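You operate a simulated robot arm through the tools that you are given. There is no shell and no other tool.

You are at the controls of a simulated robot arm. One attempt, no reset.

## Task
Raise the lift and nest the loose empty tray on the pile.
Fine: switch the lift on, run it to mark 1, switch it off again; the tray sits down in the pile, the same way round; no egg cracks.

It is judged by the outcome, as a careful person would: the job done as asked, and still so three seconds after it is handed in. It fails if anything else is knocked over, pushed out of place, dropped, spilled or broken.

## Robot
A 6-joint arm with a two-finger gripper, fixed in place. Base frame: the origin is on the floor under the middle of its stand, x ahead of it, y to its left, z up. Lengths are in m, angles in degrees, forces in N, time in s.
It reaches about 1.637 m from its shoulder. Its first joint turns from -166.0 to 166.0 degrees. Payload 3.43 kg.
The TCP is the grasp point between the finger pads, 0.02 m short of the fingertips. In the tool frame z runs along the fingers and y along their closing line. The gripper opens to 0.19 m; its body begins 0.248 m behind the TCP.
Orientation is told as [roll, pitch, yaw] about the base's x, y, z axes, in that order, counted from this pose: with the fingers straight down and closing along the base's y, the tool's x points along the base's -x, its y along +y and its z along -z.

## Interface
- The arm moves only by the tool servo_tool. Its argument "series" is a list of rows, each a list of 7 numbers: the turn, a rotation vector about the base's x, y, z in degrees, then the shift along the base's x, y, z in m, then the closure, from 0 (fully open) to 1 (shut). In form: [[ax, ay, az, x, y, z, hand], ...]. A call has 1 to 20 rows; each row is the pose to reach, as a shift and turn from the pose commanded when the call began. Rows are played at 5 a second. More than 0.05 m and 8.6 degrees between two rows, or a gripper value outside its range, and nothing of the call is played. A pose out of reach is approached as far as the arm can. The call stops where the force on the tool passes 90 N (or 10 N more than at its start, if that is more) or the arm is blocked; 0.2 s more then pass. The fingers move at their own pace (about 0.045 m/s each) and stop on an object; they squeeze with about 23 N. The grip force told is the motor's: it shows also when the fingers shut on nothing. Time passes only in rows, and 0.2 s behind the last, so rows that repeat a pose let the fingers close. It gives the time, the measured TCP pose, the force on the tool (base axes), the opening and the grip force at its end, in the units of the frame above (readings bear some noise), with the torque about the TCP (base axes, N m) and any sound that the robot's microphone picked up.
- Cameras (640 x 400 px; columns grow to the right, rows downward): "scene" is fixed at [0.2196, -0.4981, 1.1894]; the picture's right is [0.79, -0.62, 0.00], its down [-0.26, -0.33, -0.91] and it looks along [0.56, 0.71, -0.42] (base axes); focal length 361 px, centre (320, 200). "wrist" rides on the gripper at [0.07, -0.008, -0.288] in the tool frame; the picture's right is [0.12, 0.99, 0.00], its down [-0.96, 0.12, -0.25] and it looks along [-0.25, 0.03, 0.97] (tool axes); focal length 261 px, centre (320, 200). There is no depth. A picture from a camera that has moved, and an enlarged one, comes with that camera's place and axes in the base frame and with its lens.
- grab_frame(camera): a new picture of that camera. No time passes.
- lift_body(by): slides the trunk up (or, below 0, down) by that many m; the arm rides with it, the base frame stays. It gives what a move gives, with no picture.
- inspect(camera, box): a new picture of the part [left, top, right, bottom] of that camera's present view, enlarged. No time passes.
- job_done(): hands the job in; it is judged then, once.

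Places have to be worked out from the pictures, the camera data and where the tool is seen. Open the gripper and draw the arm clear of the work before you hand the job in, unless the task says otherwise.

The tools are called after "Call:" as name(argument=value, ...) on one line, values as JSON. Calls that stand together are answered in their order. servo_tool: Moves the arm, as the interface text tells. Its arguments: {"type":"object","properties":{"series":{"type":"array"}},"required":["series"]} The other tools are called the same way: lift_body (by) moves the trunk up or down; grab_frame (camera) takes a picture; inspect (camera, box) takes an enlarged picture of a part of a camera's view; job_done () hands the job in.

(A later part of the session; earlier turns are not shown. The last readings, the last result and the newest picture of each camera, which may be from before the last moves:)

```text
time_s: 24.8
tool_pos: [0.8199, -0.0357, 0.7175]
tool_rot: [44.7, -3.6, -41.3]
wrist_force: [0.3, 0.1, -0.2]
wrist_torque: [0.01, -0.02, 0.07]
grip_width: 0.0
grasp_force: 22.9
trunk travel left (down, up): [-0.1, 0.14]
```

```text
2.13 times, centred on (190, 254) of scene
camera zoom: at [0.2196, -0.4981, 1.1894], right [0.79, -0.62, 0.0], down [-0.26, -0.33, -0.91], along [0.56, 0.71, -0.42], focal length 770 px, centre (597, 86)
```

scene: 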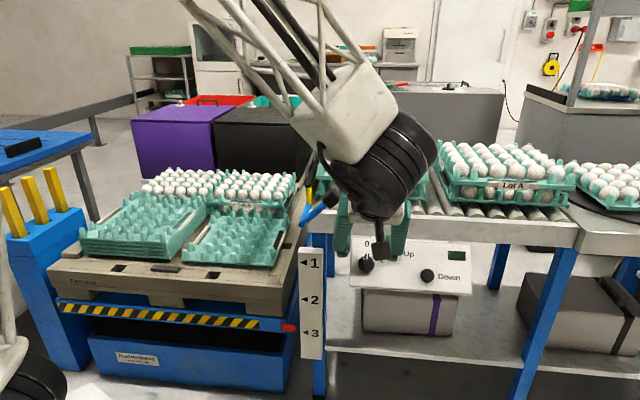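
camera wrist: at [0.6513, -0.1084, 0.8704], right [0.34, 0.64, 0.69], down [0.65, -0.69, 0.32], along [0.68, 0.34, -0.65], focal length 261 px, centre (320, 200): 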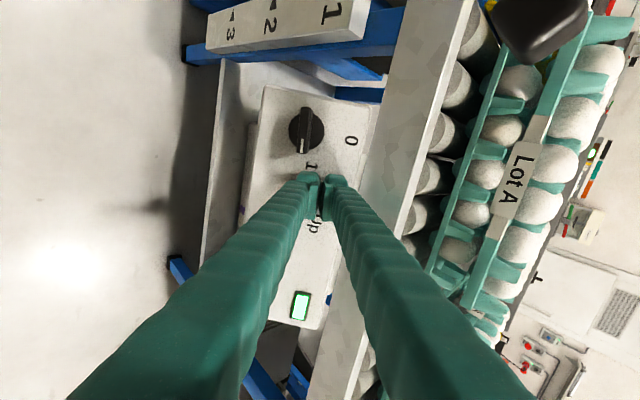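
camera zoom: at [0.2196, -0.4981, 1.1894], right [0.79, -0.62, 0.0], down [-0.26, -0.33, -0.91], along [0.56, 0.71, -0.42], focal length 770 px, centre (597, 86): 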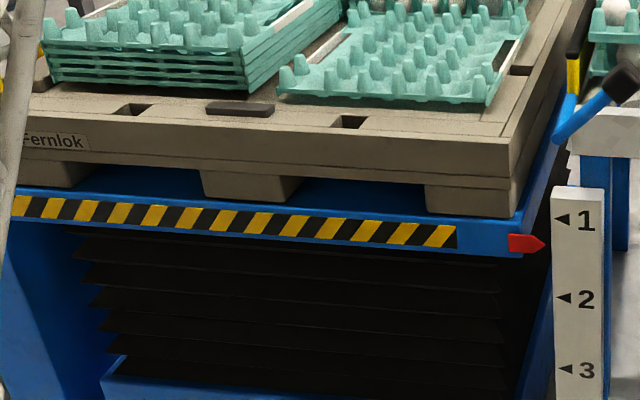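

The pointer stopped at row 243 against mark 1 at 219 in the scene view. I take a wrist view of the scale from here (steep) before looking from a flatter angle, to separate parallax from height.

Call:
grab_frame(camera="wrist")

Call:
inspect(camera="wrist", box=[200, 0, 400, 125])

Call:
inspect(camera="scene", box=[260, 230, 340, 350])

```text
taken
camera wrist: at [0.6216, -0.1374, 0.9121], right [0.34, 0.64, 0.69], down [0.65, -0.69, 0.32], along [0.68, 0.34, -0.65], focal length 261 px, centre (320, 200)
```

wrist: 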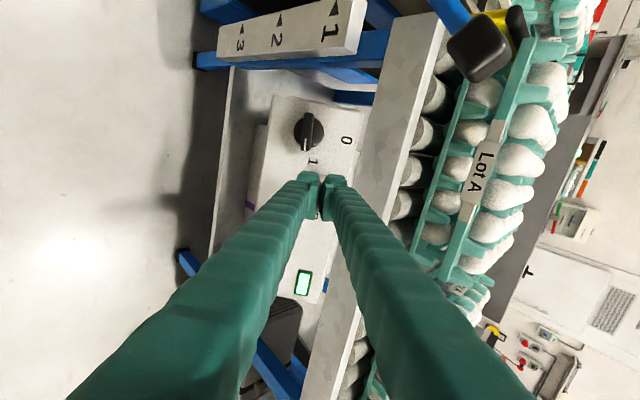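

```text
3.20 times, centred on (300, 62) of wrist
camera zoom: at [0.6216, -0.1374, 0.9121], right [0.34, 0.64, 0.69], down [0.65, -0.69, 0.32], along [0.68, 0.34, -0.65], focal length 834 px, centre (384, 640)
```

zoom: 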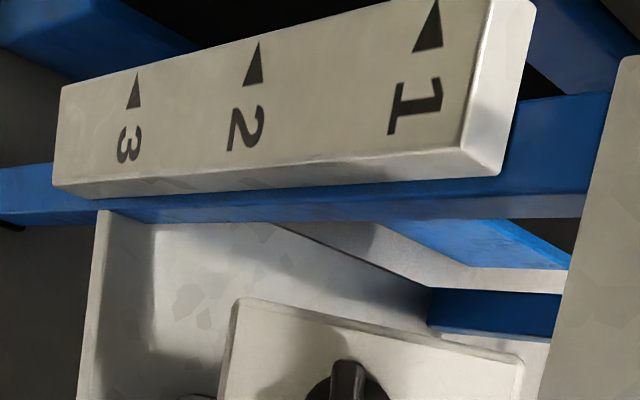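

```text
3.33 times, centred on (300, 290) of scene
camera zoom: at [0.2196, -0.4981, 1.1894], right [0.79, -0.62, 0.0], down [-0.26, -0.33, -0.91], along [0.56, 0.71, -0.42], focal length 1204 px, centre (387, -100)
```

zoom: 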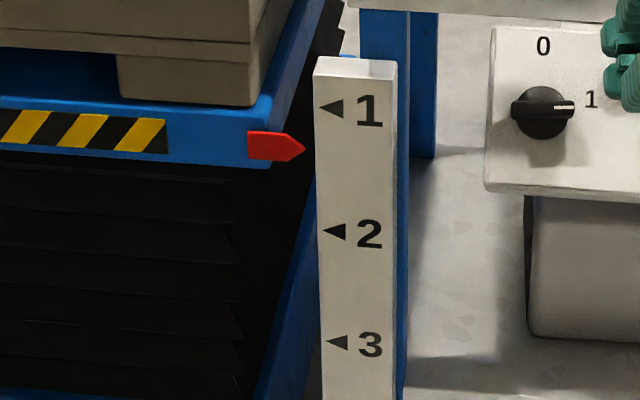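

The pointer is out of frame there. I back off from the panel and go lower with the same orientation, so the wrist camera sees the scale at a flatter angle.

Call:
servo_tool(series=[[0, 0, 0, -0.035, -0.01, 0.0, 1], [0, 0, 0, -0.07, -0.02, 0.0, 1], [0, 0, 0, -0.1, -0.03, 0.0, 1], [0, 0, 0, -0.107, -0.028, -0.035, 1], [0, 0, 0, -0.114, -0.025, -0.07, 1], [0, 0, 0, -0.122, -0.023, -0.105, 1], [0, 0, 0, -0.122, -0.021, -0.14, 1]])

Call:
grab_frame(camera="wrist")

```text
time_s: 26.4
tool_pos: [0.6985, -0.058, 0.5793]
tool_rot: [44.8, -3.8, -41.5]
wrist_force: [-0.3, 0.7, 0.2]
wrist_torque: [-0.09, 0.03, -0.07]
grip_width: 0.0002
grasp_force: 23.0
trunk travel left (down, up): [-0.1, 0.14]
```

```text
taken
camera wrist: at [0.4987, -0.1589, 0.7725], right [0.34, 0.64, 0.69], down [0.65, -0.69, 0.32], along [0.68, 0.34, -0.65], focal length 261 px, centre (320, 200)
```

wrist: 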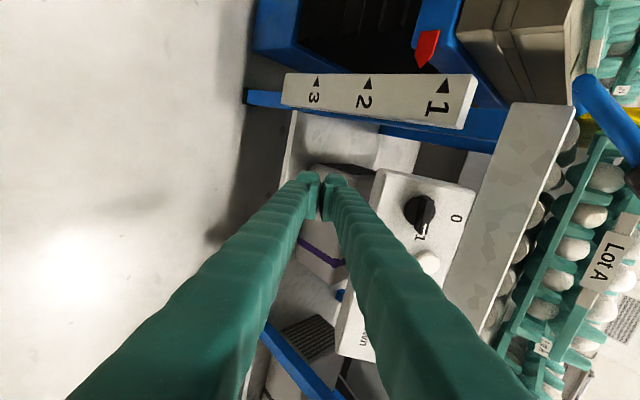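

Call:
inspect(camera="wrist", box=[300, 0, 500, 125])

```text
3.20 times, centred on (400, 62) of wrist
camera zoom: at [0.4987, -0.1589, 0.7725], right [0.34, 0.64, 0.69], down [0.65, -0.69, 0.32], along [0.68, 0.34, -0.65], focal length 834 px, centre (64, 640)
```

zoom: 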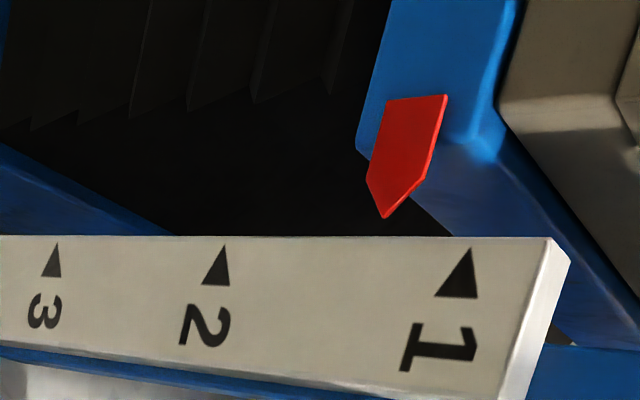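

Triangulating, the pointer is about 4.5–5 cm below mark 1 (marks are ~13.5 cm apart), with some doubt about its depth. I go up to a steeper viewpoint to pin that depth down.

Call:
servo_tool(series=[[0, 0, 0, 0, 0, 0.045, 1], [0, 0, 0, 0, 0, 0.09, 1], [0, 0, 0, 0, 0, 0.135, 1], [0, 0, 0, 0.01, 0.01, 0.1777, 1], [0, 0, 0, 0.035, 0.04, 0.1777, 1], [0, 0, 0, 0.06, 0.065, 0.1777, 1], [0, 0, 0, 0.0744, 0.0813, 0.1777, 1]])

Call:
inspect(camera="wrist", box=[200, 0, 400, 125])

Call:
grab_frame(camera="wrist")

```text
time_s: 28.0
tool_pos: [0.7738, 0.0244, 0.7576]
tool_rot: [44.9, -3.5, -41.4]
wrist_force: [0.0, -1.0, 0.9]
wrist_torque: [-0.01, 0.01, 0.03]
grip_width: 0.0
grasp_force: 22.5
trunk travel left (down, up): [-0.1, 0.14]
```

```text
3.20 times, centred on (300, 62) of wrist
camera zoom: at [0.5751, -0.0772, 0.9509], right [0.34, 0.64, 0.69], down [0.65, -0.69, 0.32], along [0.68, 0.34, -0.65], focal length 834 px, centre (384, 640)
```

zoom: 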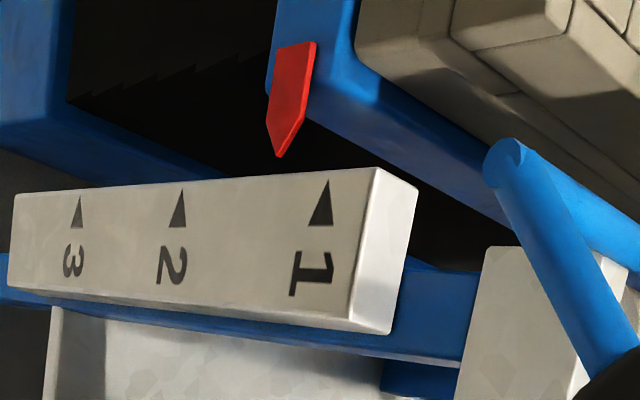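

```text
taken
camera wrist: at [0.5751, -0.0772, 0.9509], right [0.34, 0.64, 0.69], down [0.65, -0.69, 0.32], along [0.68, 0.34, -0.65], focal length 261 px, centre (320, 200)
```

wrist: 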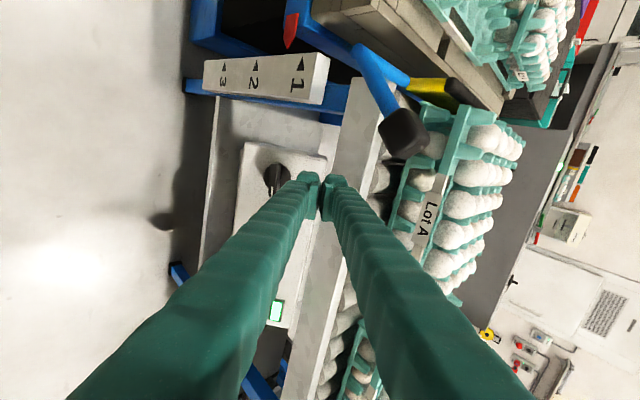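

Wrist-to-wrist triangulation puts pointer and scale face in nearly the same plane, with about 4.5 cm still to rise. I return to just off the Up button.

Call:
servo_tool(series=[[0, 0, 0, 0.023, -0.03, -0.02, 1], [0, 0, 0, 0.0461, -0.0601, -0.0401, 1], [0, 0, 0, 0.0551, -0.052, -0.0514, 1], [0, 0, 0, 0.0641, -0.0439, -0.0628, 1], [0, 0, 0, 0.073, -0.0359, -0.0741, 1]])

Call:
inspect(camera="scene", box=[40, 160, 340, 347])

Call:
inspect(camera="scene", box=[300, 200, 500, 325])

```text
time_s: 29.2
tool_pos: [0.8465, -0.0122, 0.6825]
tool_rot: [44.8, -3.7, -41.3]
wrist_force: [-1.0, -0.5, 0.3]
wrist_torque: [-0.01, -0.02, -0.01]
grip_width: 0.0
grasp_force: 22.8
trunk travel left (down, up): [-0.1, 0.14]
```

```text
2.13 times, centred on (190, 254) of scene
camera zoom: at [0.2196, -0.4981, 1.1894], right [0.79, -0.62, 0.0], down [-0.26, -0.33, -0.91], along [0.56, 0.71, -0.42], focal length 770 px, centre (597, 86)
```

zoom: 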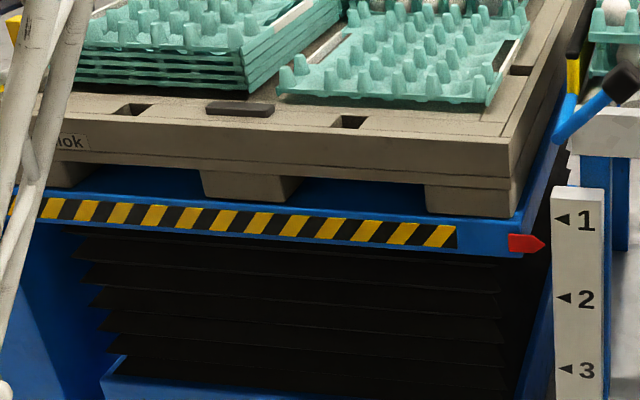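

```text
3.20 times, centred on (400, 262) of scene
camera zoom: at [0.2196, -0.4981, 1.1894], right [0.79, -0.62, 0.0], down [-0.26, -0.33, -0.91], along [0.56, 0.71, -0.42], focal length 1155 px, centre (64, 0)
```

zoom: 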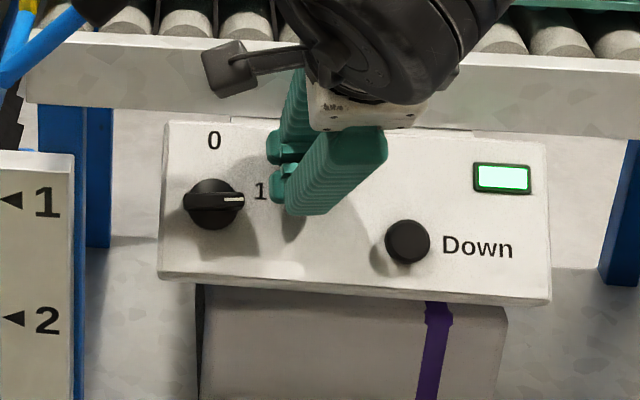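

The lift held its place. I press the button again and stop while holding to see how far it has gone.

Call:
servo_tool(series=[[0, 0, 0, 0.0025, 0.0025, -0.0035, 1], [0, 0, 0, 0.0049, 0.0049, -0.0069, 1], [0, 0, 0, 0.0049, 0.0049, -0.0069, 1]])

Call:
inspect(camera="scene", box=[260, 230, 340, 350])

```text
time_s: 30.0
tool_pos: [0.8521, -0.0082, 0.6766]
tool_rot: [44.8, -3.7, -41.3]
wrist_force: [-8.4, -4.9, 14.5]
wrist_torque: [0.23, -0.22, 0.04]
grip_width: 0.0
grasp_force: 22.9
trunk travel left (down, up): [-0.1, 0.14]
heard: click
```

```text
3.33 times, centred on (300, 290) of scene
camera zoom: at [0.2196, -0.4981, 1.1894], right [0.79, -0.62, 0.0], down [-0.26, -0.33, -0.91], along [0.56, 0.71, -0.42], focal length 1204 px, centre (387, -100)
```

zoom: 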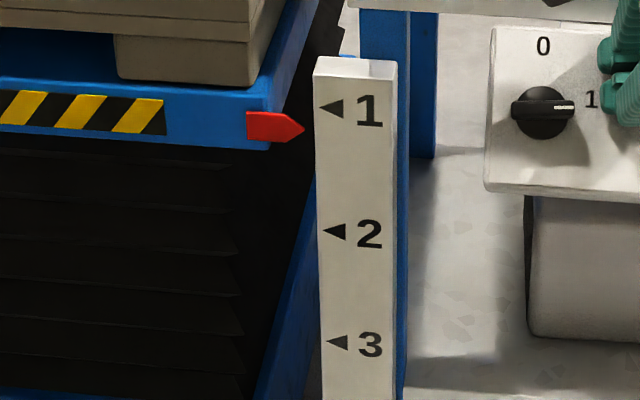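

The pointer has gone up 21 px, with about 21 more to mark 1 (roughly 0.65 s). I hold two more rows and release.

Call:
servo_tool(series=[[0, 0, 0, 0, 0, 0, 1], [0, 0, 0, 0, 0, 0, 1], [0, 0, 0, -0.005, -0.005, 0.0071, 1], [0, 0, 0, -0.02, -0.02, 0.0283, 1], [0, 0, 0, -0.035, -0.035, 0.0495, 1]])

Call:
inspect(camera="scene", box=[260, 230, 340, 350])

```text
time_s: 31.2
tool_pos: [0.8176, -0.0421, 0.7242]
tool_rot: [44.6, -3.6, -41.4]
wrist_force: [0.8, -0.4, -0.7]
wrist_torque: [0.06, 0.02, 0.04]
grip_width: 0.0001
grasp_force: 22.9
trunk travel left (down, up): [-0.1, 0.14]
```

```text
3.33 times, centred on (300, 290) of scene
camera zoom: at [0.2196, -0.4981, 1.1894], right [0.79, -0.62, 0.0], down [-0.26, -0.33, -0.91], along [0.56, 0.71, -0.42], focal length 1204 px, centre (387, -100)
```

zoom: 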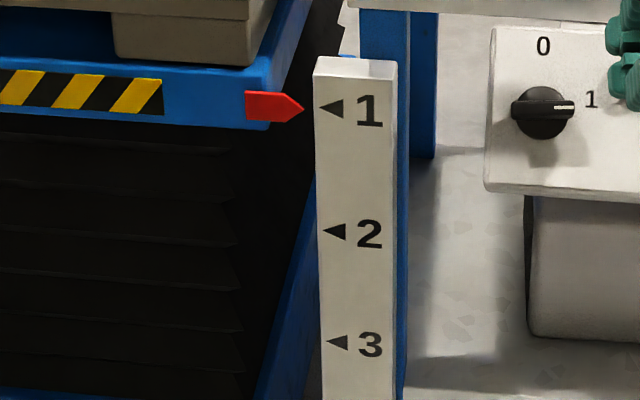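

The pointer is right at mark 1. Now I return to the knob to switch the lift off: open slightly, line up over it with the tool turned 5° more to match the bar.

Call:
servo_tool(series=[[0.8, 0.8, -1.2, -0.022, 0.01, -0.006, 0.9], [1.6, 1.7, -2.4, -0.045, 0.02, -0.012, 0.78], [2.49, 2.5, -3.54, -0.0665, 0.0301, -0.0178, 0.75], [2.49, 2.5, -3.54, -0.0665, 0.0301, -0.0178, 0.75]])

Call:
inspect(camera="wrist", box=[220, 120, 420, 245])

```text
time_s: 32.2
tool_pos: [0.7496, -0.0124, 0.708]
tool_rot: [44.9, -0.1, -45.0]
wrist_force: [-1.3, 0.7, -0.1]
wrist_torque: [0.02, 0.02, 0.01]
grip_width: 0.0476
grasp_force: 0.1
trunk travel left (down, up): [-0.1, 0.14]
```

```text
3.20 times, centred on (320, 182) of wrist
camera zoom: at [0.5534, -0.11, 0.9047], right [0.41, 0.58, 0.7], down [0.61, -0.75, 0.26], along [0.67, 0.32, -0.67], focal length 834 px, centre (320, 256)
```

zoom: 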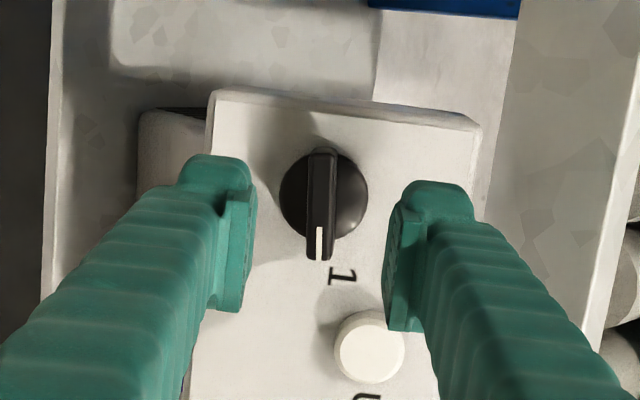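

The bar is centred and aligned between the fingers. I advance 6.2 cm and close on it.

Call:
servo_tool(series=[[0, 0, 0, 0.0082, 0.0074, -0.011, 0.75], [0, 0, 0, 0.0159, 0.0151, -0.0219, 0.75], [0, 0, 0, 0.0237, 0.0229, -0.0329, 0.75], [0, 0, 0, 0.0315, 0.0305, -0.0438, 0.75], [0, 0, 0, 0.0315, 0.0305, -0.0438, 0.75], [0, 0, 0, 0.0315, 0.0305, -0.0438, 1], [0, 0, 0, 0.0315, 0.0305, -0.0438, 1], [0, 0, 0, 0.0315, 0.0305, -0.0438, 1], [0, 0, 0, 0.0315, 0.0305, -0.0438, 1]])

Call:
inspect(camera="wrist", box=[220, 120, 420, 245])

```text
time_s: 34.2
tool_pos: [0.7813, 0.0202, 0.6631]
tool_rot: [44.8, -0.1, -44.8]
wrist_force: [-3.8, -1.3, -5.4]
wrist_torque: [0.01, -0.02, -0.02]
grip_width: 0.0113
grasp_force: 44.2
trunk travel left (down, up): [-0.1, 0.14]
```

```text
3.20 times, centred on (320, 182) of wrist
camera zoom: at [0.5846, -0.0789, 0.8609], right [0.41, 0.58, 0.7], down [0.62, -0.74, 0.26], along [0.67, 0.32, -0.67], focal length 834 px, centre (320, 256)
```

zoom: 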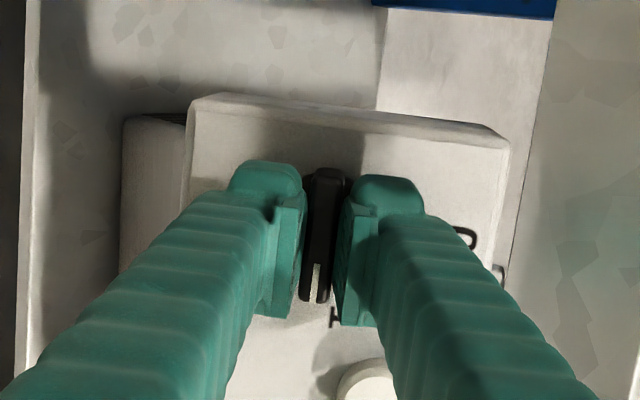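

The bar is held squarely. I turn it back 90° counter-clockwise to "0" in 5° steps.

Call:
servo_tool(series=[[-2.5, -2.5, 3.54, 0, 0, 0, 1], [-5.0, -5.0, 7.07, 0, 0, 0, 1], [-7.5, -7.5, 10.61, 0, 0, 0, 1], [-10.0, -10.0, 14.14, 0, 0, 0, 1], [-12.5, -12.5, 17.68, 0, 0, 0, 1], [-15.0, -15.0, 21.21, 0, 0, 0, 1], [-17.5, -17.5, 24.75, 0, 0, 0, 1], [-20.0, -20.0, 28.28, 0, 0, 0, 1], [-22.5, -22.5, 31.82, 0, 0, 0, 1], [-25.0, -25.0, 35.36, 0, 0, 0, 1], [-27.5, -27.5, 38.89, 0, 0, 0, 1], [-30.0, -30.0, 42.43, 0, 0, 0, 1], [-32.5, -32.5, 45.96, 0, 0, 0, 1], [-35.0, -35.0, 49.5, 0, 0, 0, 1], [-37.5, -37.5, 53.03, 0, 0, 0, 1], [-40.0, -40.0, 56.57, 0, 0, 0, 1], [-42.5, -42.5, 60.1, 0, 0, 0, 1], [-44.5, -44.5, 62.9, 0, 0, 0, 1]])

Call:
inspect(camera="scene", box=[300, 200, 500, 325])

Call:
inspect(camera="wrist", box=[220, 120, 420, 245])

```text
time_s: 38.0
tool_pos: [0.7804, 0.0203, 0.6644]
tool_rot: [0.8, -45.0, 44.0]
wrist_force: [-0.4, 18.1, 6.7]
wrist_torque: [0.03, 0.11, 0.04]
grip_width: 0.0107
grasp_force: 44.2
trunk travel left (down, up): [-0.1, 0.14]
```

```text
3.20 times, centred on (400, 262) of scene
camera zoom: at [0.2196, -0.4981, 1.1894], right [0.79, -0.62, 0.0], down [-0.26, -0.33, -0.91], along [0.56, 0.71, -0.42], focal length 1155 px, centre (64, 0)
```

zoom: 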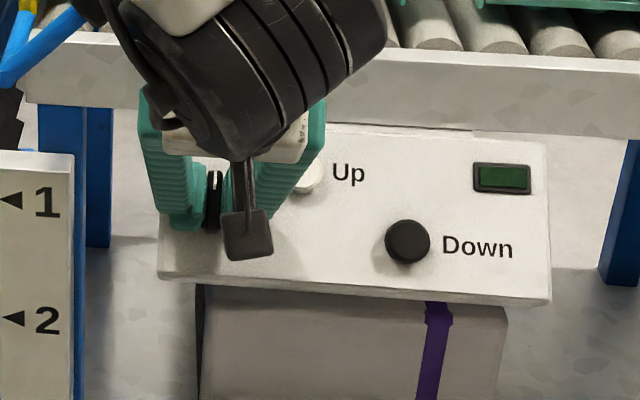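

```text
3.20 times, centred on (320, 182) of wrist
camera zoom: at [0.6076, -0.1641, 0.8175], right [-0.76, 0.65, -0.08], down [0.28, 0.43, 0.86], along [0.59, 0.63, -0.51], focal length 834 px, centre (320, 256)
```

zoom: 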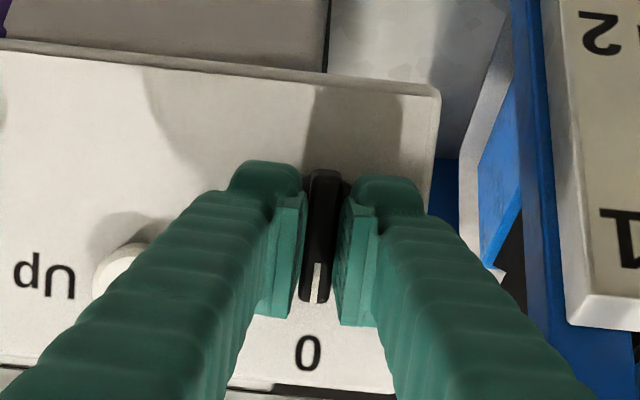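

The lamp is dark again: switched off with the knob at "0". I release and back off, then check the knob and pointer.

Call:
servo_tool(series=[[0, 0, 0, 0, 0, 0, 0.85], [0, 0, 0, 0, 0, 0, 0.75], [0, 0, 0, 0, 0, 0, 0.75], [0, 0, 0, -0.01, -0.01, 0.0142, 0.75], [0, 0, 0, -0.025, -0.025, 0.0354, 0.75], [0, 0, 0, -0.045, -0.045, 0.0637, 0.75], [0, 0, 0, -0.065, -0.065, 0.092, 0.75]])

Call:
inspect(camera="wrist", box=[220, 100, 460, 250])

Call:
grab_frame(camera="scene")

```text
time_s: 39.6
tool_pos: [0.7163, -0.0471, 0.7558]
tool_rot: [0.8, -44.8, 43.7]
wrist_force: [-0.3, 0.9, 0.0]
wrist_torque: [0.05, 0.01, 0.08]
grip_width: 0.0476
grasp_force: 0.1
trunk travel left (down, up): [-0.1, 0.14]
```

```text
2.67 times, centred on (340, 175) of wrist
camera zoom: at [0.5424, -0.2301, 0.9088], right [-0.75, 0.65, -0.07], down [0.29, 0.43, 0.86], along [0.59, 0.62, -0.51], focal length 695 px, centre (267, 267)
```

zoom: 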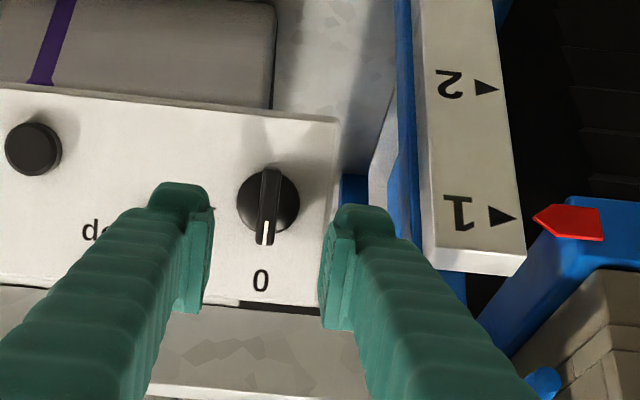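

```text
taken
```

scene: 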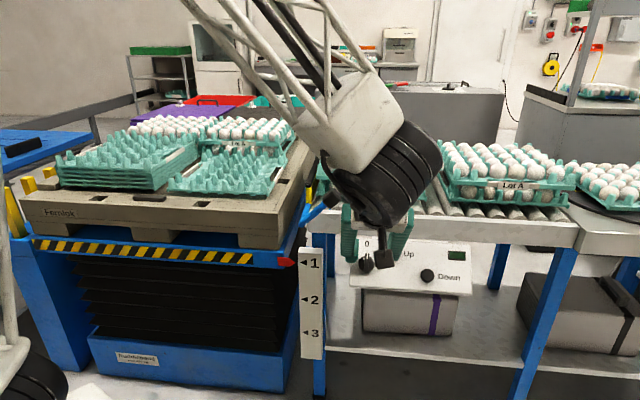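

Knob at "0", lamp dark, pointer at mark 1 in both views. Now for the tray: I raise the tool, bring it upright over the pallet, and look straight down on the trays.

Call:
servo_tool(series=[[-3.9, 4.05, 0, -0.01, 0, 0.038, 0.75], [-7.8, 8.1, 0, -0.02, 0, 0.076, 0.75], [-11.7, 12.15, 0, -0.03, 0, 0.114, 0.6], [-15.6, 16.2, 0, -0.04, 0, 0.152, 0.5], [-19.6, 20.2, 0, -0.05, 0, 0.19, 0.5], [-23.5, 24.3, 0, -0.06, 0, 0.228, 0.5], [-27.4, 28.3, 0, -0.07, 0, 0.266, 0.5], [-31.3, 32.4, 0, -0.08, 0, 0.304, 0.5]])

Call:
servo_tool(series=[[0, 0, 0, -0.0084, 0.0431, 0, 0.5], [0, 0, 0, -0.0168, 0.0863, 0, 0.5], [0, 0, 0, -0.0252, 0.1294, 0, 0.5], [0, 0, 0, -0.0336, 0.1725, 0, 0.5], [0, 0, 0, -0.042, 0.2157, 0, 0.5], [0, 0, 0, -0.0504, 0.2588, 0, 0.5], [0, 0, 0, -0.0588, 0.3019, 0, 0.5], [0, 0, 0, -0.0672, 0.3451, 0, 0.5], [0, 0, 0, -0.0756, 0.3882, 0, 0.5], [0, 0, 0, -0.084, 0.4313, 0, 0.5], [0, 0, 0, -0.0924, 0.4745, 0, 0.5], [0, 0, 0, -0.1008, 0.5176, 0, 0.5], [0, 0, 0, -0.1092, 0.5607, 0, 0.5], [0, 0, 0, -0.1176, 0.6039, 0, 0.5], [0, 0, 0, -0.126, 0.647, 0, 0.5]])

Call:
grab_frame(camera="wrist")

Call:
grab_frame(camera="scene")

```text
time_s: 41.4
tool_pos: [0.6363, -0.0461, 1.0607]
tool_rot: [0.4, 0.1, 43.8]
wrist_force: [-0.1, 0.2, 0.3]
wrist_torque: [0.07, -0.06, 0.01]
grip_width: 0.095
grasp_force: 0.1
trunk travel left (down, up): [-0.1, 0.14]
```

```text
time_s: 44.6
tool_pos: [0.5107, 0.6018, 1.0609]
tool_rot: [0.6, 0.1, 43.8]
wrist_force: [0.3, -1.2, 0.9]
wrist_torque: [0.14, 0.01, -0.02]
grip_width: 0.0949
grasp_force: 0.2
trunk travel left (down, up): [-0.1, 0.14]
```

```text
taken
camera wrist: at [0.4687, 0.5451, 1.3475], right [-0.77, 0.63, 0.01], down [0.62, 0.75, 0.25], along [0.15, 0.2, -0.97], focal length 261 px, centre (320, 200)
```

wrist: 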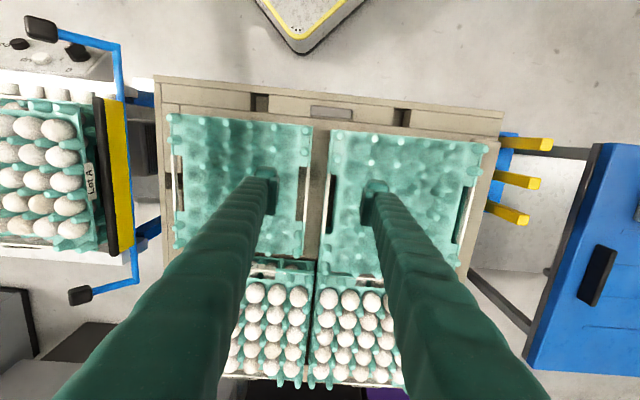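

```text
taken
```

scene: 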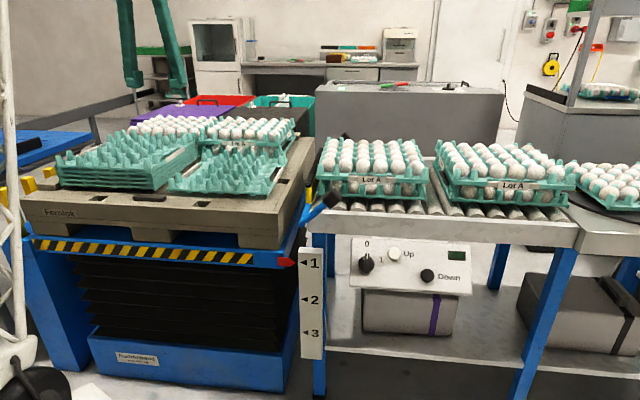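

Both trays are seen from above: the loose one left in the picture, the pile right. I shift a little further over and open the fingers to get an unobstructed view of the trays' side slots.

Call:
servo_tool(series=[[0, 0, 0, 0.03, 0.03, 0.02, 0.25], [0, 0, 0, 0.06, 0.06, 0.04, 0], [0, 0, 0, 0.085, 0.085, 0.05, 0], [0, 0, 0, 0.105, 0.105, 0.05, 0]])

Call:
grab_frame(camera="wrist")

Call:
inspect(camera="wrist", box=[150, 20, 350, 145])

Call:
inspect(camera="wrist", box=[300, 30, 500, 155])

```text
time_s: 45.6
tool_pos: [0.6163, 0.7056, 1.1085]
tool_rot: [0.6, 0.0, 43.8]
wrist_force: [0.0, -0.6, 0.5]
wrist_torque: [0.11, -0.14, 0.02]
grip_width: 0.1827
grasp_force: 0.1
trunk travel left (down, up): [-0.1, 0.14]
```

```text
taken
camera wrist: at [0.5737, 0.6486, 1.3974], right [-0.77, 0.63, 0.01], down [0.62, 0.75, 0.25], along [0.15, 0.2, -0.97], focal length 261 px, centre (320, 200)
```

wrist: 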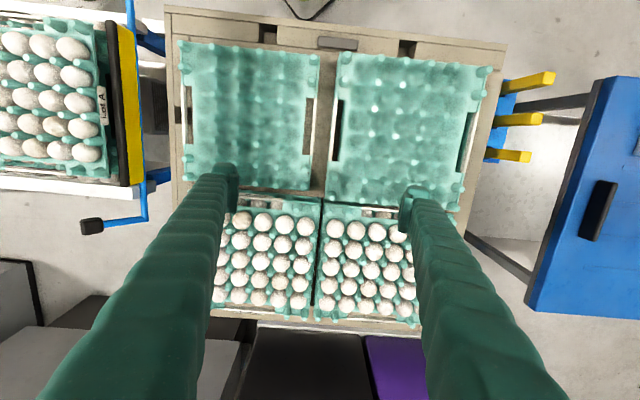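

```text
3.20 times, centred on (250, 82) of wrist
camera zoom: at [0.5737, 0.6486, 1.3974], right [-0.77, 0.63, 0.01], down [0.62, 0.75, 0.25], along [0.15, 0.2, -0.97], focal length 834 px, centre (544, 576)
```

zoom: 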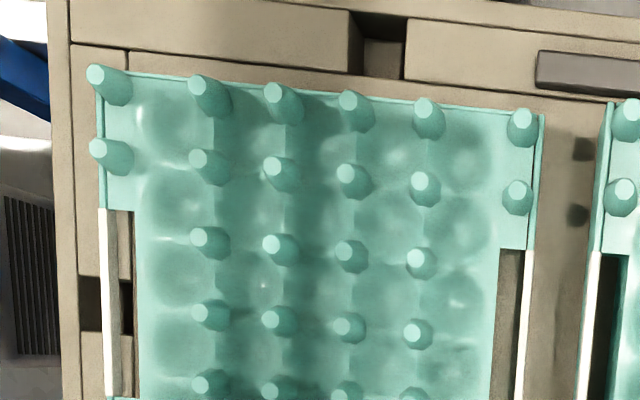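

```text
3.20 times, centred on (400, 92) of wrist
camera zoom: at [0.5737, 0.6486, 1.3974], right [-0.77, 0.63, 0.01], down [0.62, 0.75, 0.25], along [0.15, 0.2, -0.97], focal length 834 px, centre (64, 544)
```

zoom: 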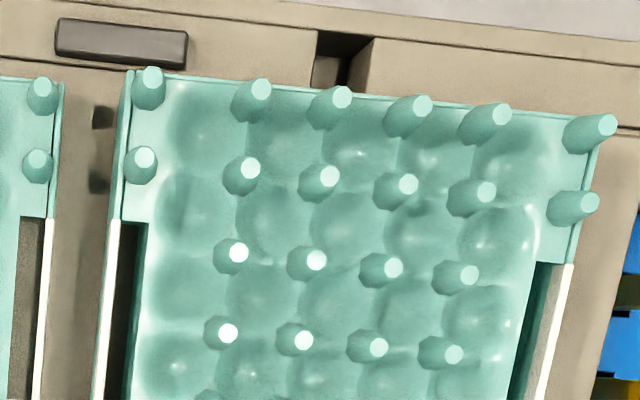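

The trays have a cut-out hand slot with a white strip on each u-side. I zoom strongly into the slots and rims to see what can be gripped.

Call:
inspect(camera="wrist", box=[165, 30, 245, 80])

Call:
inspect(camera="wrist", box=[280, 40, 360, 90])

Call:
inspect(camera="wrist", box=[165, 130, 325, 230])

Call:
inspect(camera="scene", box=[150, 135, 310, 235])

```text
8.00 times, centred on (205, 55) of wrist
camera zoom: at [0.5737, 0.6486, 1.3974], right [-0.77, 0.63, 0.01], down [0.62, 0.75, 0.25], along [0.15, 0.2, -0.97], focal length 2085 px, centre (1240, 1360)
```

zoom: 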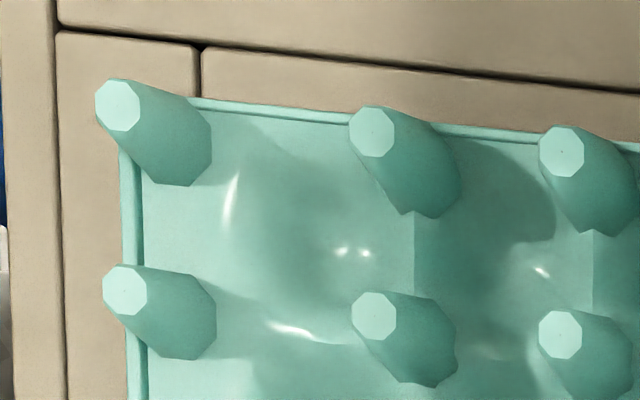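

```text
8.00 times, centred on (320, 65) of wrist
camera zoom: at [0.5737, 0.6486, 1.3974], right [-0.77, 0.63, 0.01], down [0.62, 0.75, 0.25], along [0.15, 0.2, -0.97], focal length 2085 px, centre (320, 1280)
```

zoom: 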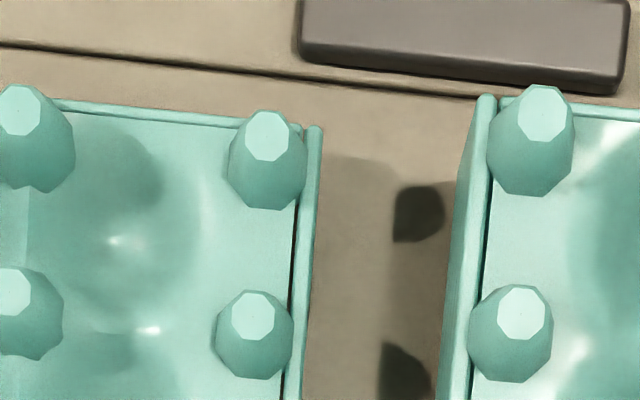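

```text
4.00 times, centred on (245, 180) of wrist
camera zoom: at [0.5737, 0.6486, 1.3974], right [-0.77, 0.63, 0.01], down [0.62, 0.75, 0.25], along [0.15, 0.2, -0.97], focal length 1043 px, centre (620, 280)
```

zoom: 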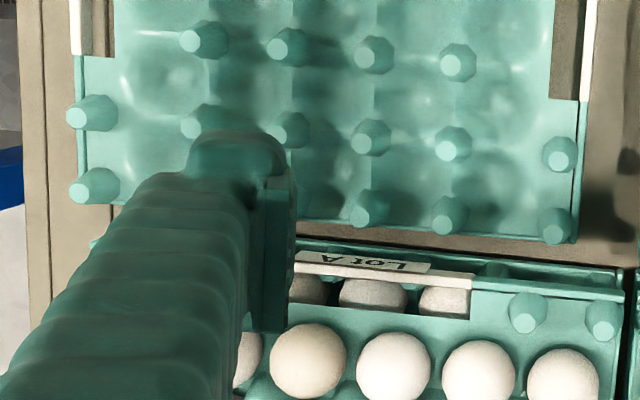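

```text
4.00 times, centred on (230, 185) of scene
camera zoom: at [0.2196, -0.4981, 1.1894], right [0.79, -0.62, 0.0], down [-0.26, -0.33, -0.91], along [0.56, 0.71, -0.42], focal length 1444 px, centre (680, 260)
```

zoom: 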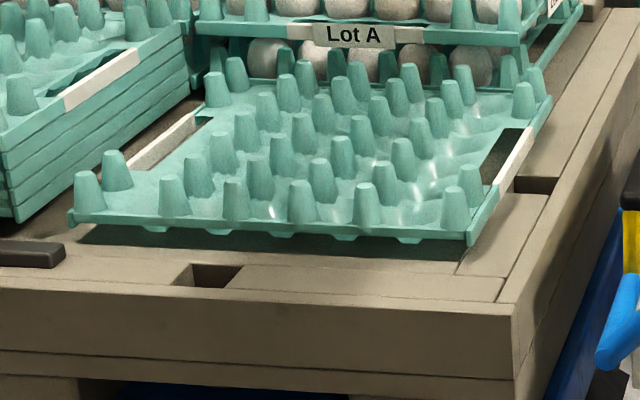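

Slots look about 2 cm wide, posts about 4.5 cm tall on a 4.7 cm grid. I need the fingertip size, so I zoom the scene camera onto the fingers.

Call:
inspect(camera="scene", box=[80, 0, 240, 100])

Call:
inspect(camera="wrist", box=[190, 140, 470, 315])

```text
4.00 times, centred on (160, 50) of scene
camera zoom: at [0.2196, -0.4981, 1.1894], right [0.79, -0.62, 0.0], down [-0.26, -0.33, -0.91], along [0.56, 0.71, -0.42], focal length 1444 px, centre (960, 800)
```

zoom: 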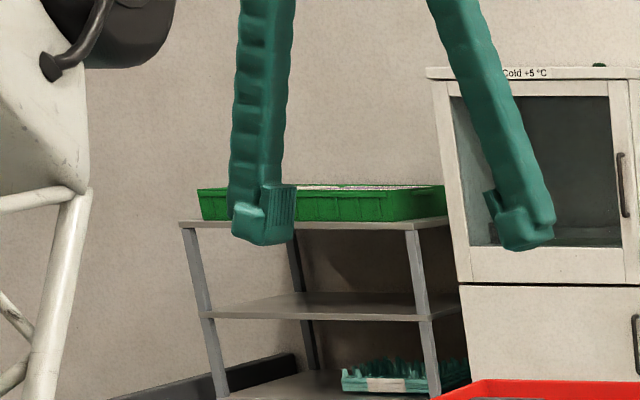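

```text
2.29 times, centred on (330, 228) of wrist
camera zoom: at [0.5737, 0.6486, 1.3974], right [-0.77, 0.63, 0.01], down [0.62, 0.75, 0.25], along [0.15, 0.2, -0.97], focal length 596 px, centre (297, 137)
```

zoom: 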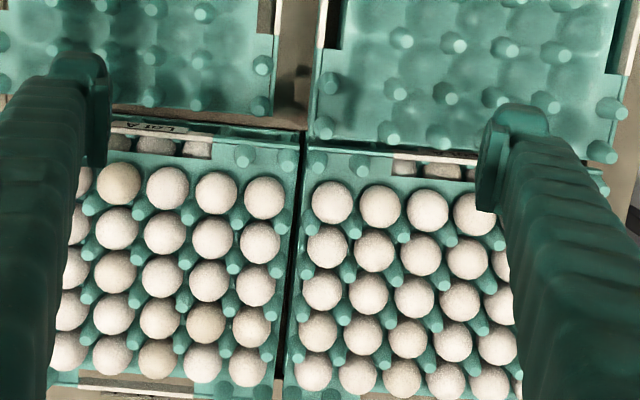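

The tray's interior posts a–d span about 0.16 m outside, within the 0.19 m opening, so I can squeeze the two outer middle posts (closing along u) with the tray's centre between the fingers. I judge the loose tray's centre at (0.678, 0.531), yaw 45.5°, post tops z≈0.808; I move above it fully open and squared up.

Call:
servo_tool(series=[[-0.1, -0.1, 0.4, 0.0154, -0.0437, 0, 0], [-0.2, -0.2, 0.9, 0.0307, -0.0873, 0, 0], [-0.3, -0.3, 1.3, 0.0461, -0.131, 0, 0], [-0.42, -0.43, 1.7, 0.0614, -0.1746, 0, 0], [-0.42, -0.43, 1.7, 0.0614, -0.1746, -0.045, 0], [-0.42, -0.43, 1.7, 0.0614, -0.1746, -0.09, 0], [-0.42, -0.43, 1.7, 0.0614, -0.1746, -0.135, 0], [-0.42, -0.43, 1.7, 0.0614, -0.1746, -0.17, 0], [-0.42, -0.43, 1.7, 0.0614, -0.1746, -0.17, 0]])

Call:
grab_frame(camera="wrist")

Call:
inspect(camera="scene", box=[70, 60, 330, 222])

```text
time_s: 47.6
tool_pos: [0.6743, 0.532, 0.9383]
tool_rot: [-0.1, 0.0, 45.5]
wrist_force: [0.5, 0.6, -0.5]
wrist_torque: [0.01, 0.02, -0.03]
grip_width: 0.19
grasp_force: 0.1
trunk travel left (down, up): [-0.1, 0.14]
```

```text
taken
camera wrist: at [0.6329, 0.4764, 1.2271], right [-0.79, 0.61, 0.0], down [0.59, 0.77, 0.25], along [0.15, 0.2, -0.97], focal length 261 px, centre (320, 200)
```

wrist: 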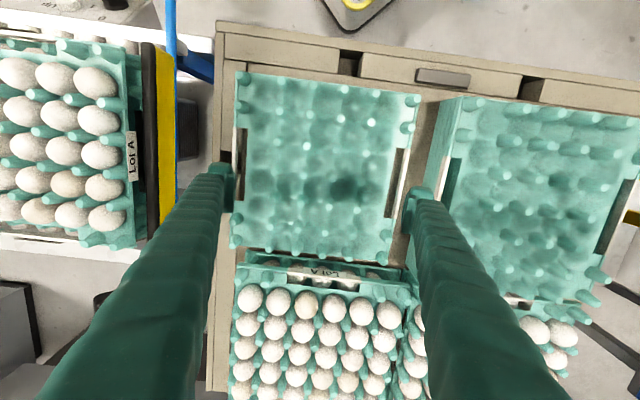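

```text
2.46 times, centred on (200, 141) of scene
camera zoom: at [0.2196, -0.4981, 1.1894], right [0.79, -0.62, 0.0], down [-0.26, -0.33, -0.91], along [0.56, 0.71, -0.42], focal length 889 px, centre (615, 345)
```

zoom: 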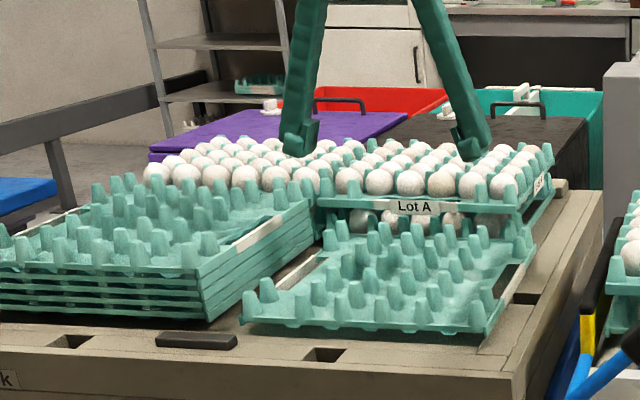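

The tool is squared up (yaw 45.5) above the loose tray. I zoom in to check where the four middle posts lie relative to the fingers.

Call:
inspect(camera="wrist", box=[220, 60, 428, 190])

Call:
inspect(camera="wrist", box=[220, 150, 428, 280])

```text
3.08 times, centred on (324, 125) of wrist
camera zoom: at [0.6329, 0.4764, 1.2271], right [-0.79, 0.61, 0.0], down [0.59, 0.77, 0.25], along [0.15, 0.2, -0.97], focal length 802 px, centre (308, 431)
```

zoom: 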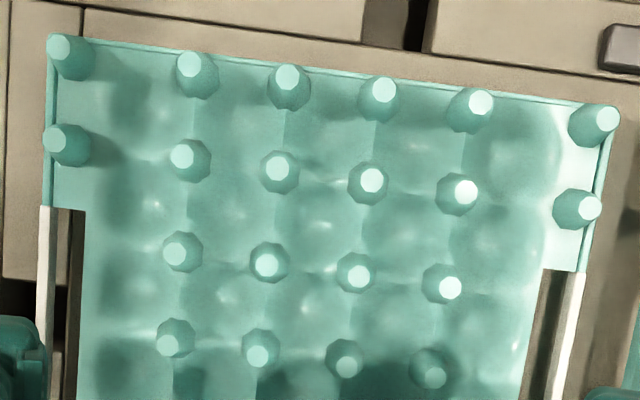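

```text
3.08 times, centred on (324, 215) of wrist
camera zoom: at [0.6329, 0.4764, 1.2271], right [-0.79, 0.61, 0.0], down [0.59, 0.77, 0.25], along [0.15, 0.2, -0.97], focal length 802 px, centre (308, 154)
```

zoom: 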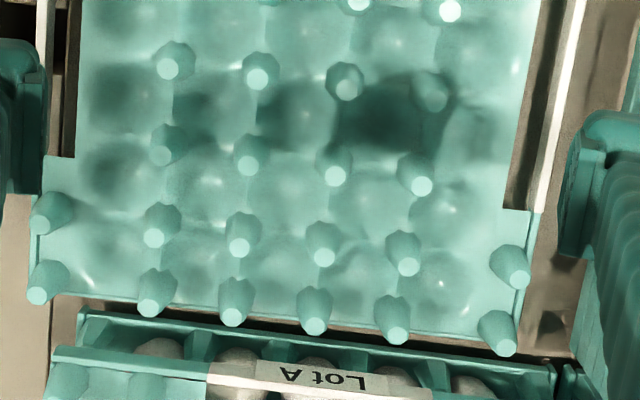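

Posts a and d of the middle row lie at tool y -0.074 and +0.067, so I shift 3.7 mm along u and descend to tips about 2.5 cm above the sheet, fully open.

Call:
servo_tool(series=[[0, 0, 0, 0.0026, -0.0026, -0.02, 0], [0, 0, 0, 0.0026, -0.0026, -0.055, 0], [0, 0, 0, 0.0026, -0.0026, -0.09, 0], [0, 0, 0, 0.0026, -0.0026, -0.12, 0], [0, 0, 0, 0.0026, -0.0026, -0.12, 0]])

Call:
grab_frame(camera="wrist")

Call:
inspect(camera="scene", box=[130, 100, 330, 225])

```text
time_s: 48.8
tool_pos: [0.6793, 0.5297, 0.818]
tool_rot: [0.0, 0.1, 45.5]
wrist_force: [0.8, 0.1, -0.3]
wrist_torque: [0.0, -0.04, -0.01]
grip_width: 0.19
grasp_force: 0.2
trunk travel left (down, up): [-0.1, 0.14]
```

```text
taken
camera wrist: at [0.6362, 0.4729, 1.1063], right [-0.79, 0.61, 0.0], down [0.59, 0.77, 0.25], along [0.15, 0.2, -0.97], focal length 261 px, centre (320, 200)
```

wrist: 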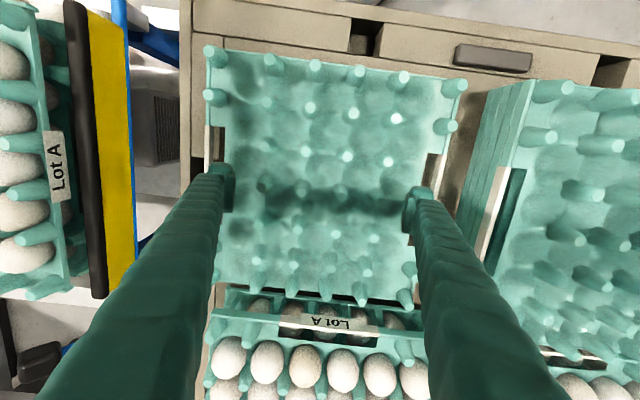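

```text
3.20 times, centred on (230, 162) of scene
camera zoom: at [0.2196, -0.4981, 1.1894], right [0.79, -0.62, 0.0], down [-0.26, -0.33, -0.91], along [0.56, 0.71, -0.42], focal length 1155 px, centre (608, 320)
```

zoom: 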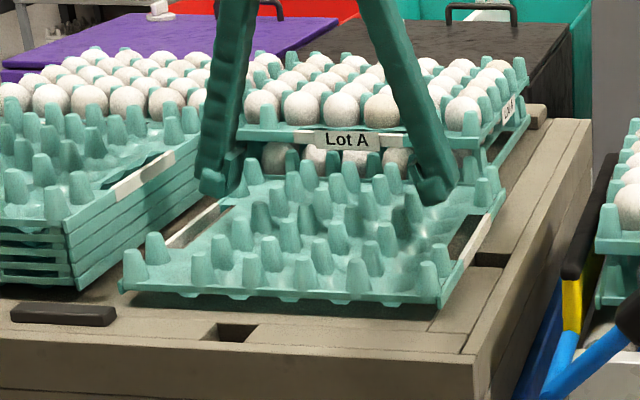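

The fingers now straddle the middle of the tray. I zoom in to verify clearance to the outer posts and the side bars before going lower.

Call:
inspect(camera="wrist", box=[190, 120, 450, 282])

Call:
inspect(camera="scene", box=[180, 135, 290, 204])

```text
2.46 times, centred on (320, 201) of wrist
camera zoom: at [0.6362, 0.4729, 1.1063], right [-0.79, 0.61, 0.0], down [0.59, 0.77, 0.25], along [0.15, 0.2, -0.97], focal length 642 px, centre (320, 198)
```

zoom: 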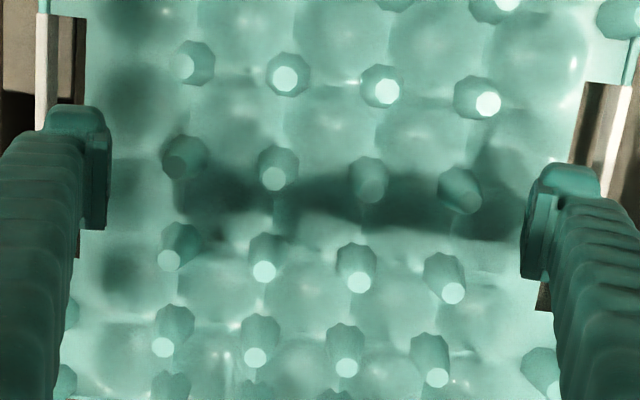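

```text
5.80 times, centred on (235, 170) of scene
camera zoom: at [0.2196, -0.4981, 1.1894], right [0.79, -0.62, 0.0], down [-0.26, -0.33, -0.91], along [0.56, 0.71, -0.42], focal length 2093 px, centre (813, 377)
```

zoom: 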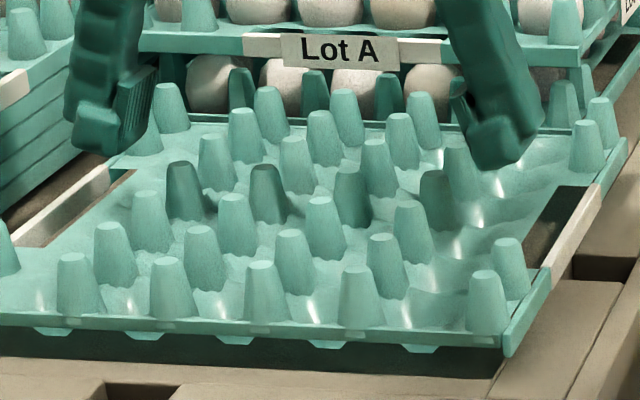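

Posts a and d are symmetric about my axis within 1 mm. I lower another 2.2 cm slowly and read the force.

Call:
servo_tool(series=[[0, 0, 0, -0.0006, 0.0006, -0.008, 0], [0, 0, 0, -0.0006, 0.0006, -0.015, 0], [0, 0, 0, -0.0006, 0.0006, -0.022, 0], [0, 0, 0, -0.0006, 0.0006, -0.022, 0]])

Call:
inspect(camera="scene", box=[180, 135, 290, 204])

Call:
inspect(camera="wrist", box=[190, 120, 450, 282])

```text
time_s: 49.8
tool_pos: [0.6775, 0.5302, 0.7976]
tool_rot: [-0.1, 0.0, 45.5]
wrist_force: [-0.4, 0.5, -0.2]
wrist_torque: [-0.01, -0.04, -0.01]
grip_width: 0.1904
grasp_force: 0.0
trunk travel left (down, up): [-0.1, 0.14]
```

```text
5.80 times, centred on (235, 170) of scene
camera zoom: at [0.2196, -0.4981, 1.1894], right [0.79, -0.62, 0.0], down [-0.26, -0.33, -0.91], along [0.56, 0.71, -0.42], focal length 2093 px, centre (813, 377)
```

zoom: 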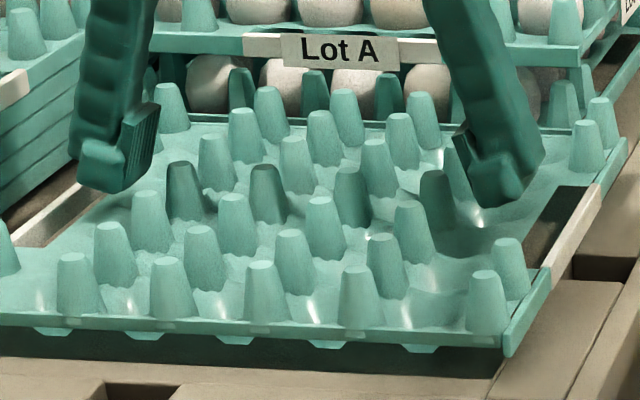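

```text
2.46 times, centred on (320, 201) of wrist
camera zoom: at [0.6361, 0.4741, 1.0847], right [-0.79, 0.61, 0.0], down [0.59, 0.77, 0.25], along [0.15, 0.2, -0.97], focal length 642 px, centre (320, 198)
```

zoom: 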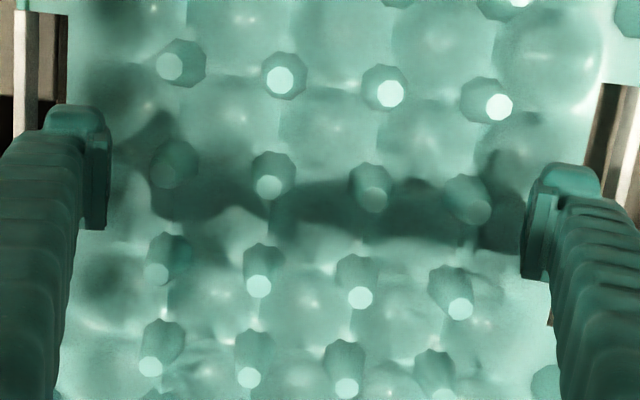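

Comparing with the posts in the scene view, the spread-open tips actually sit about 2.6 cm above the sheet (the fingers swing in an arc). I lower 1.4 cm more.

Call:
servo_tool(series=[[0, 0, 0, 0, 0, -0.005, 0], [0, 0, 0, 0, 0, -0.01, 0], [0, 0, 0, 0, 0, -0.014, 0], [0, 0, 0, 0, 0, -0.014, 0]])

Call:
inspect(camera="scene", box=[180, 135, 290, 204])

```text
time_s: 50.8
tool_pos: [0.6789, 0.5297, 0.7826]
tool_rot: [0.0, 0.0, 45.5]
wrist_force: [0.5, 0.4, -0.1]
wrist_torque: [0.01, -0.03, 0.0]
grip_width: 0.1899
grasp_force: 0.0
trunk travel left (down, up): [-0.1, 0.14]
```

```text
5.80 times, centred on (235, 170) of scene
camera zoom: at [0.2196, -0.4981, 1.1894], right [0.79, -0.62, 0.0], down [-0.26, -0.33, -0.91], along [0.56, 0.71, -0.42], focal length 2093 px, centre (813, 377)
```

zoom: 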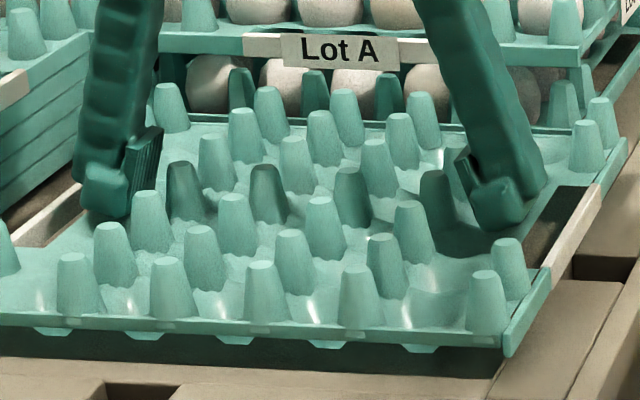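

Tips are now about 1 cm above the sheet with no contact. I close on the two outer middle posts.

Call:
servo_tool(series=[[0, 0, 0, 0, 0, 0, 0.1], [0, 0, 0, 0, 0, 0, 0.2], [0, 0, 0, 0, 0, 0, 0.35], [0, 0, 0, 0, 0, 0, 0.35], [0, 0, 0, 0, 0, 0, 0.35]])

Call:
inspect(camera="scene", box=[180, 135, 290, 204])

Call:
inspect(camera="wrist", box=[190, 120, 450, 282])

```text
time_s: 52.0
tool_pos: [0.6782, 0.5278, 0.7832]
tool_rot: [-0.1, 0.0, 45.4]
wrist_force: [0.0, 0.1, -0.2]
wrist_torque: [0.0, -0.01, -0.01]
grip_width: 0.1234
grasp_force: 0.0
trunk travel left (down, up): [-0.1, 0.14]
```

```text
5.80 times, centred on (235, 170) of scene
camera zoom: at [0.2196, -0.4981, 1.1894], right [0.79, -0.62, 0.0], down [-0.26, -0.33, -0.91], along [0.56, 0.71, -0.42], focal length 2093 px, centre (813, 377)
```

zoom: 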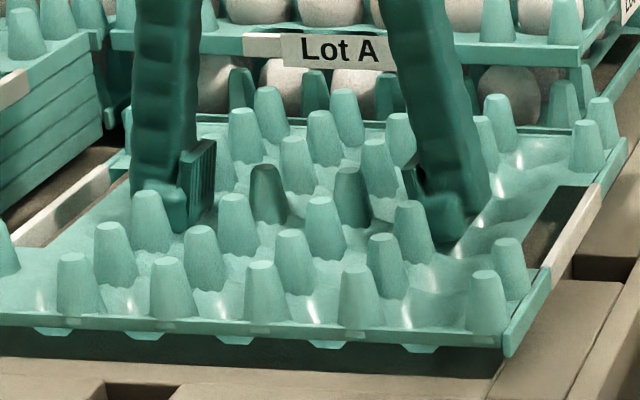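

```text
2.46 times, centred on (320, 201) of wrist
camera zoom: at [0.6359, 0.4734, 1.0711], right [-0.79, 0.61, 0.0], down [0.59, 0.77, 0.25], along [0.15, 0.2, -0.97], focal length 642 px, centre (320, 198)
```

zoom: 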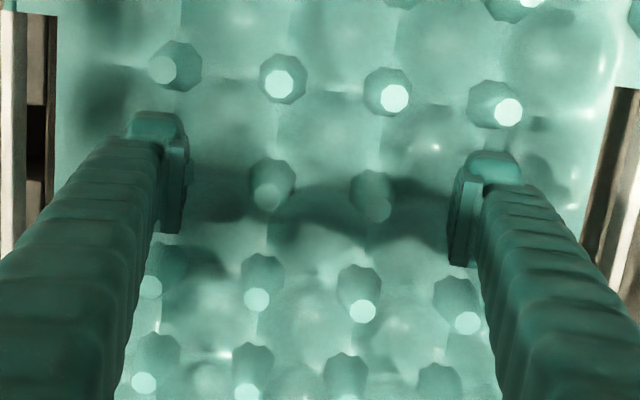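

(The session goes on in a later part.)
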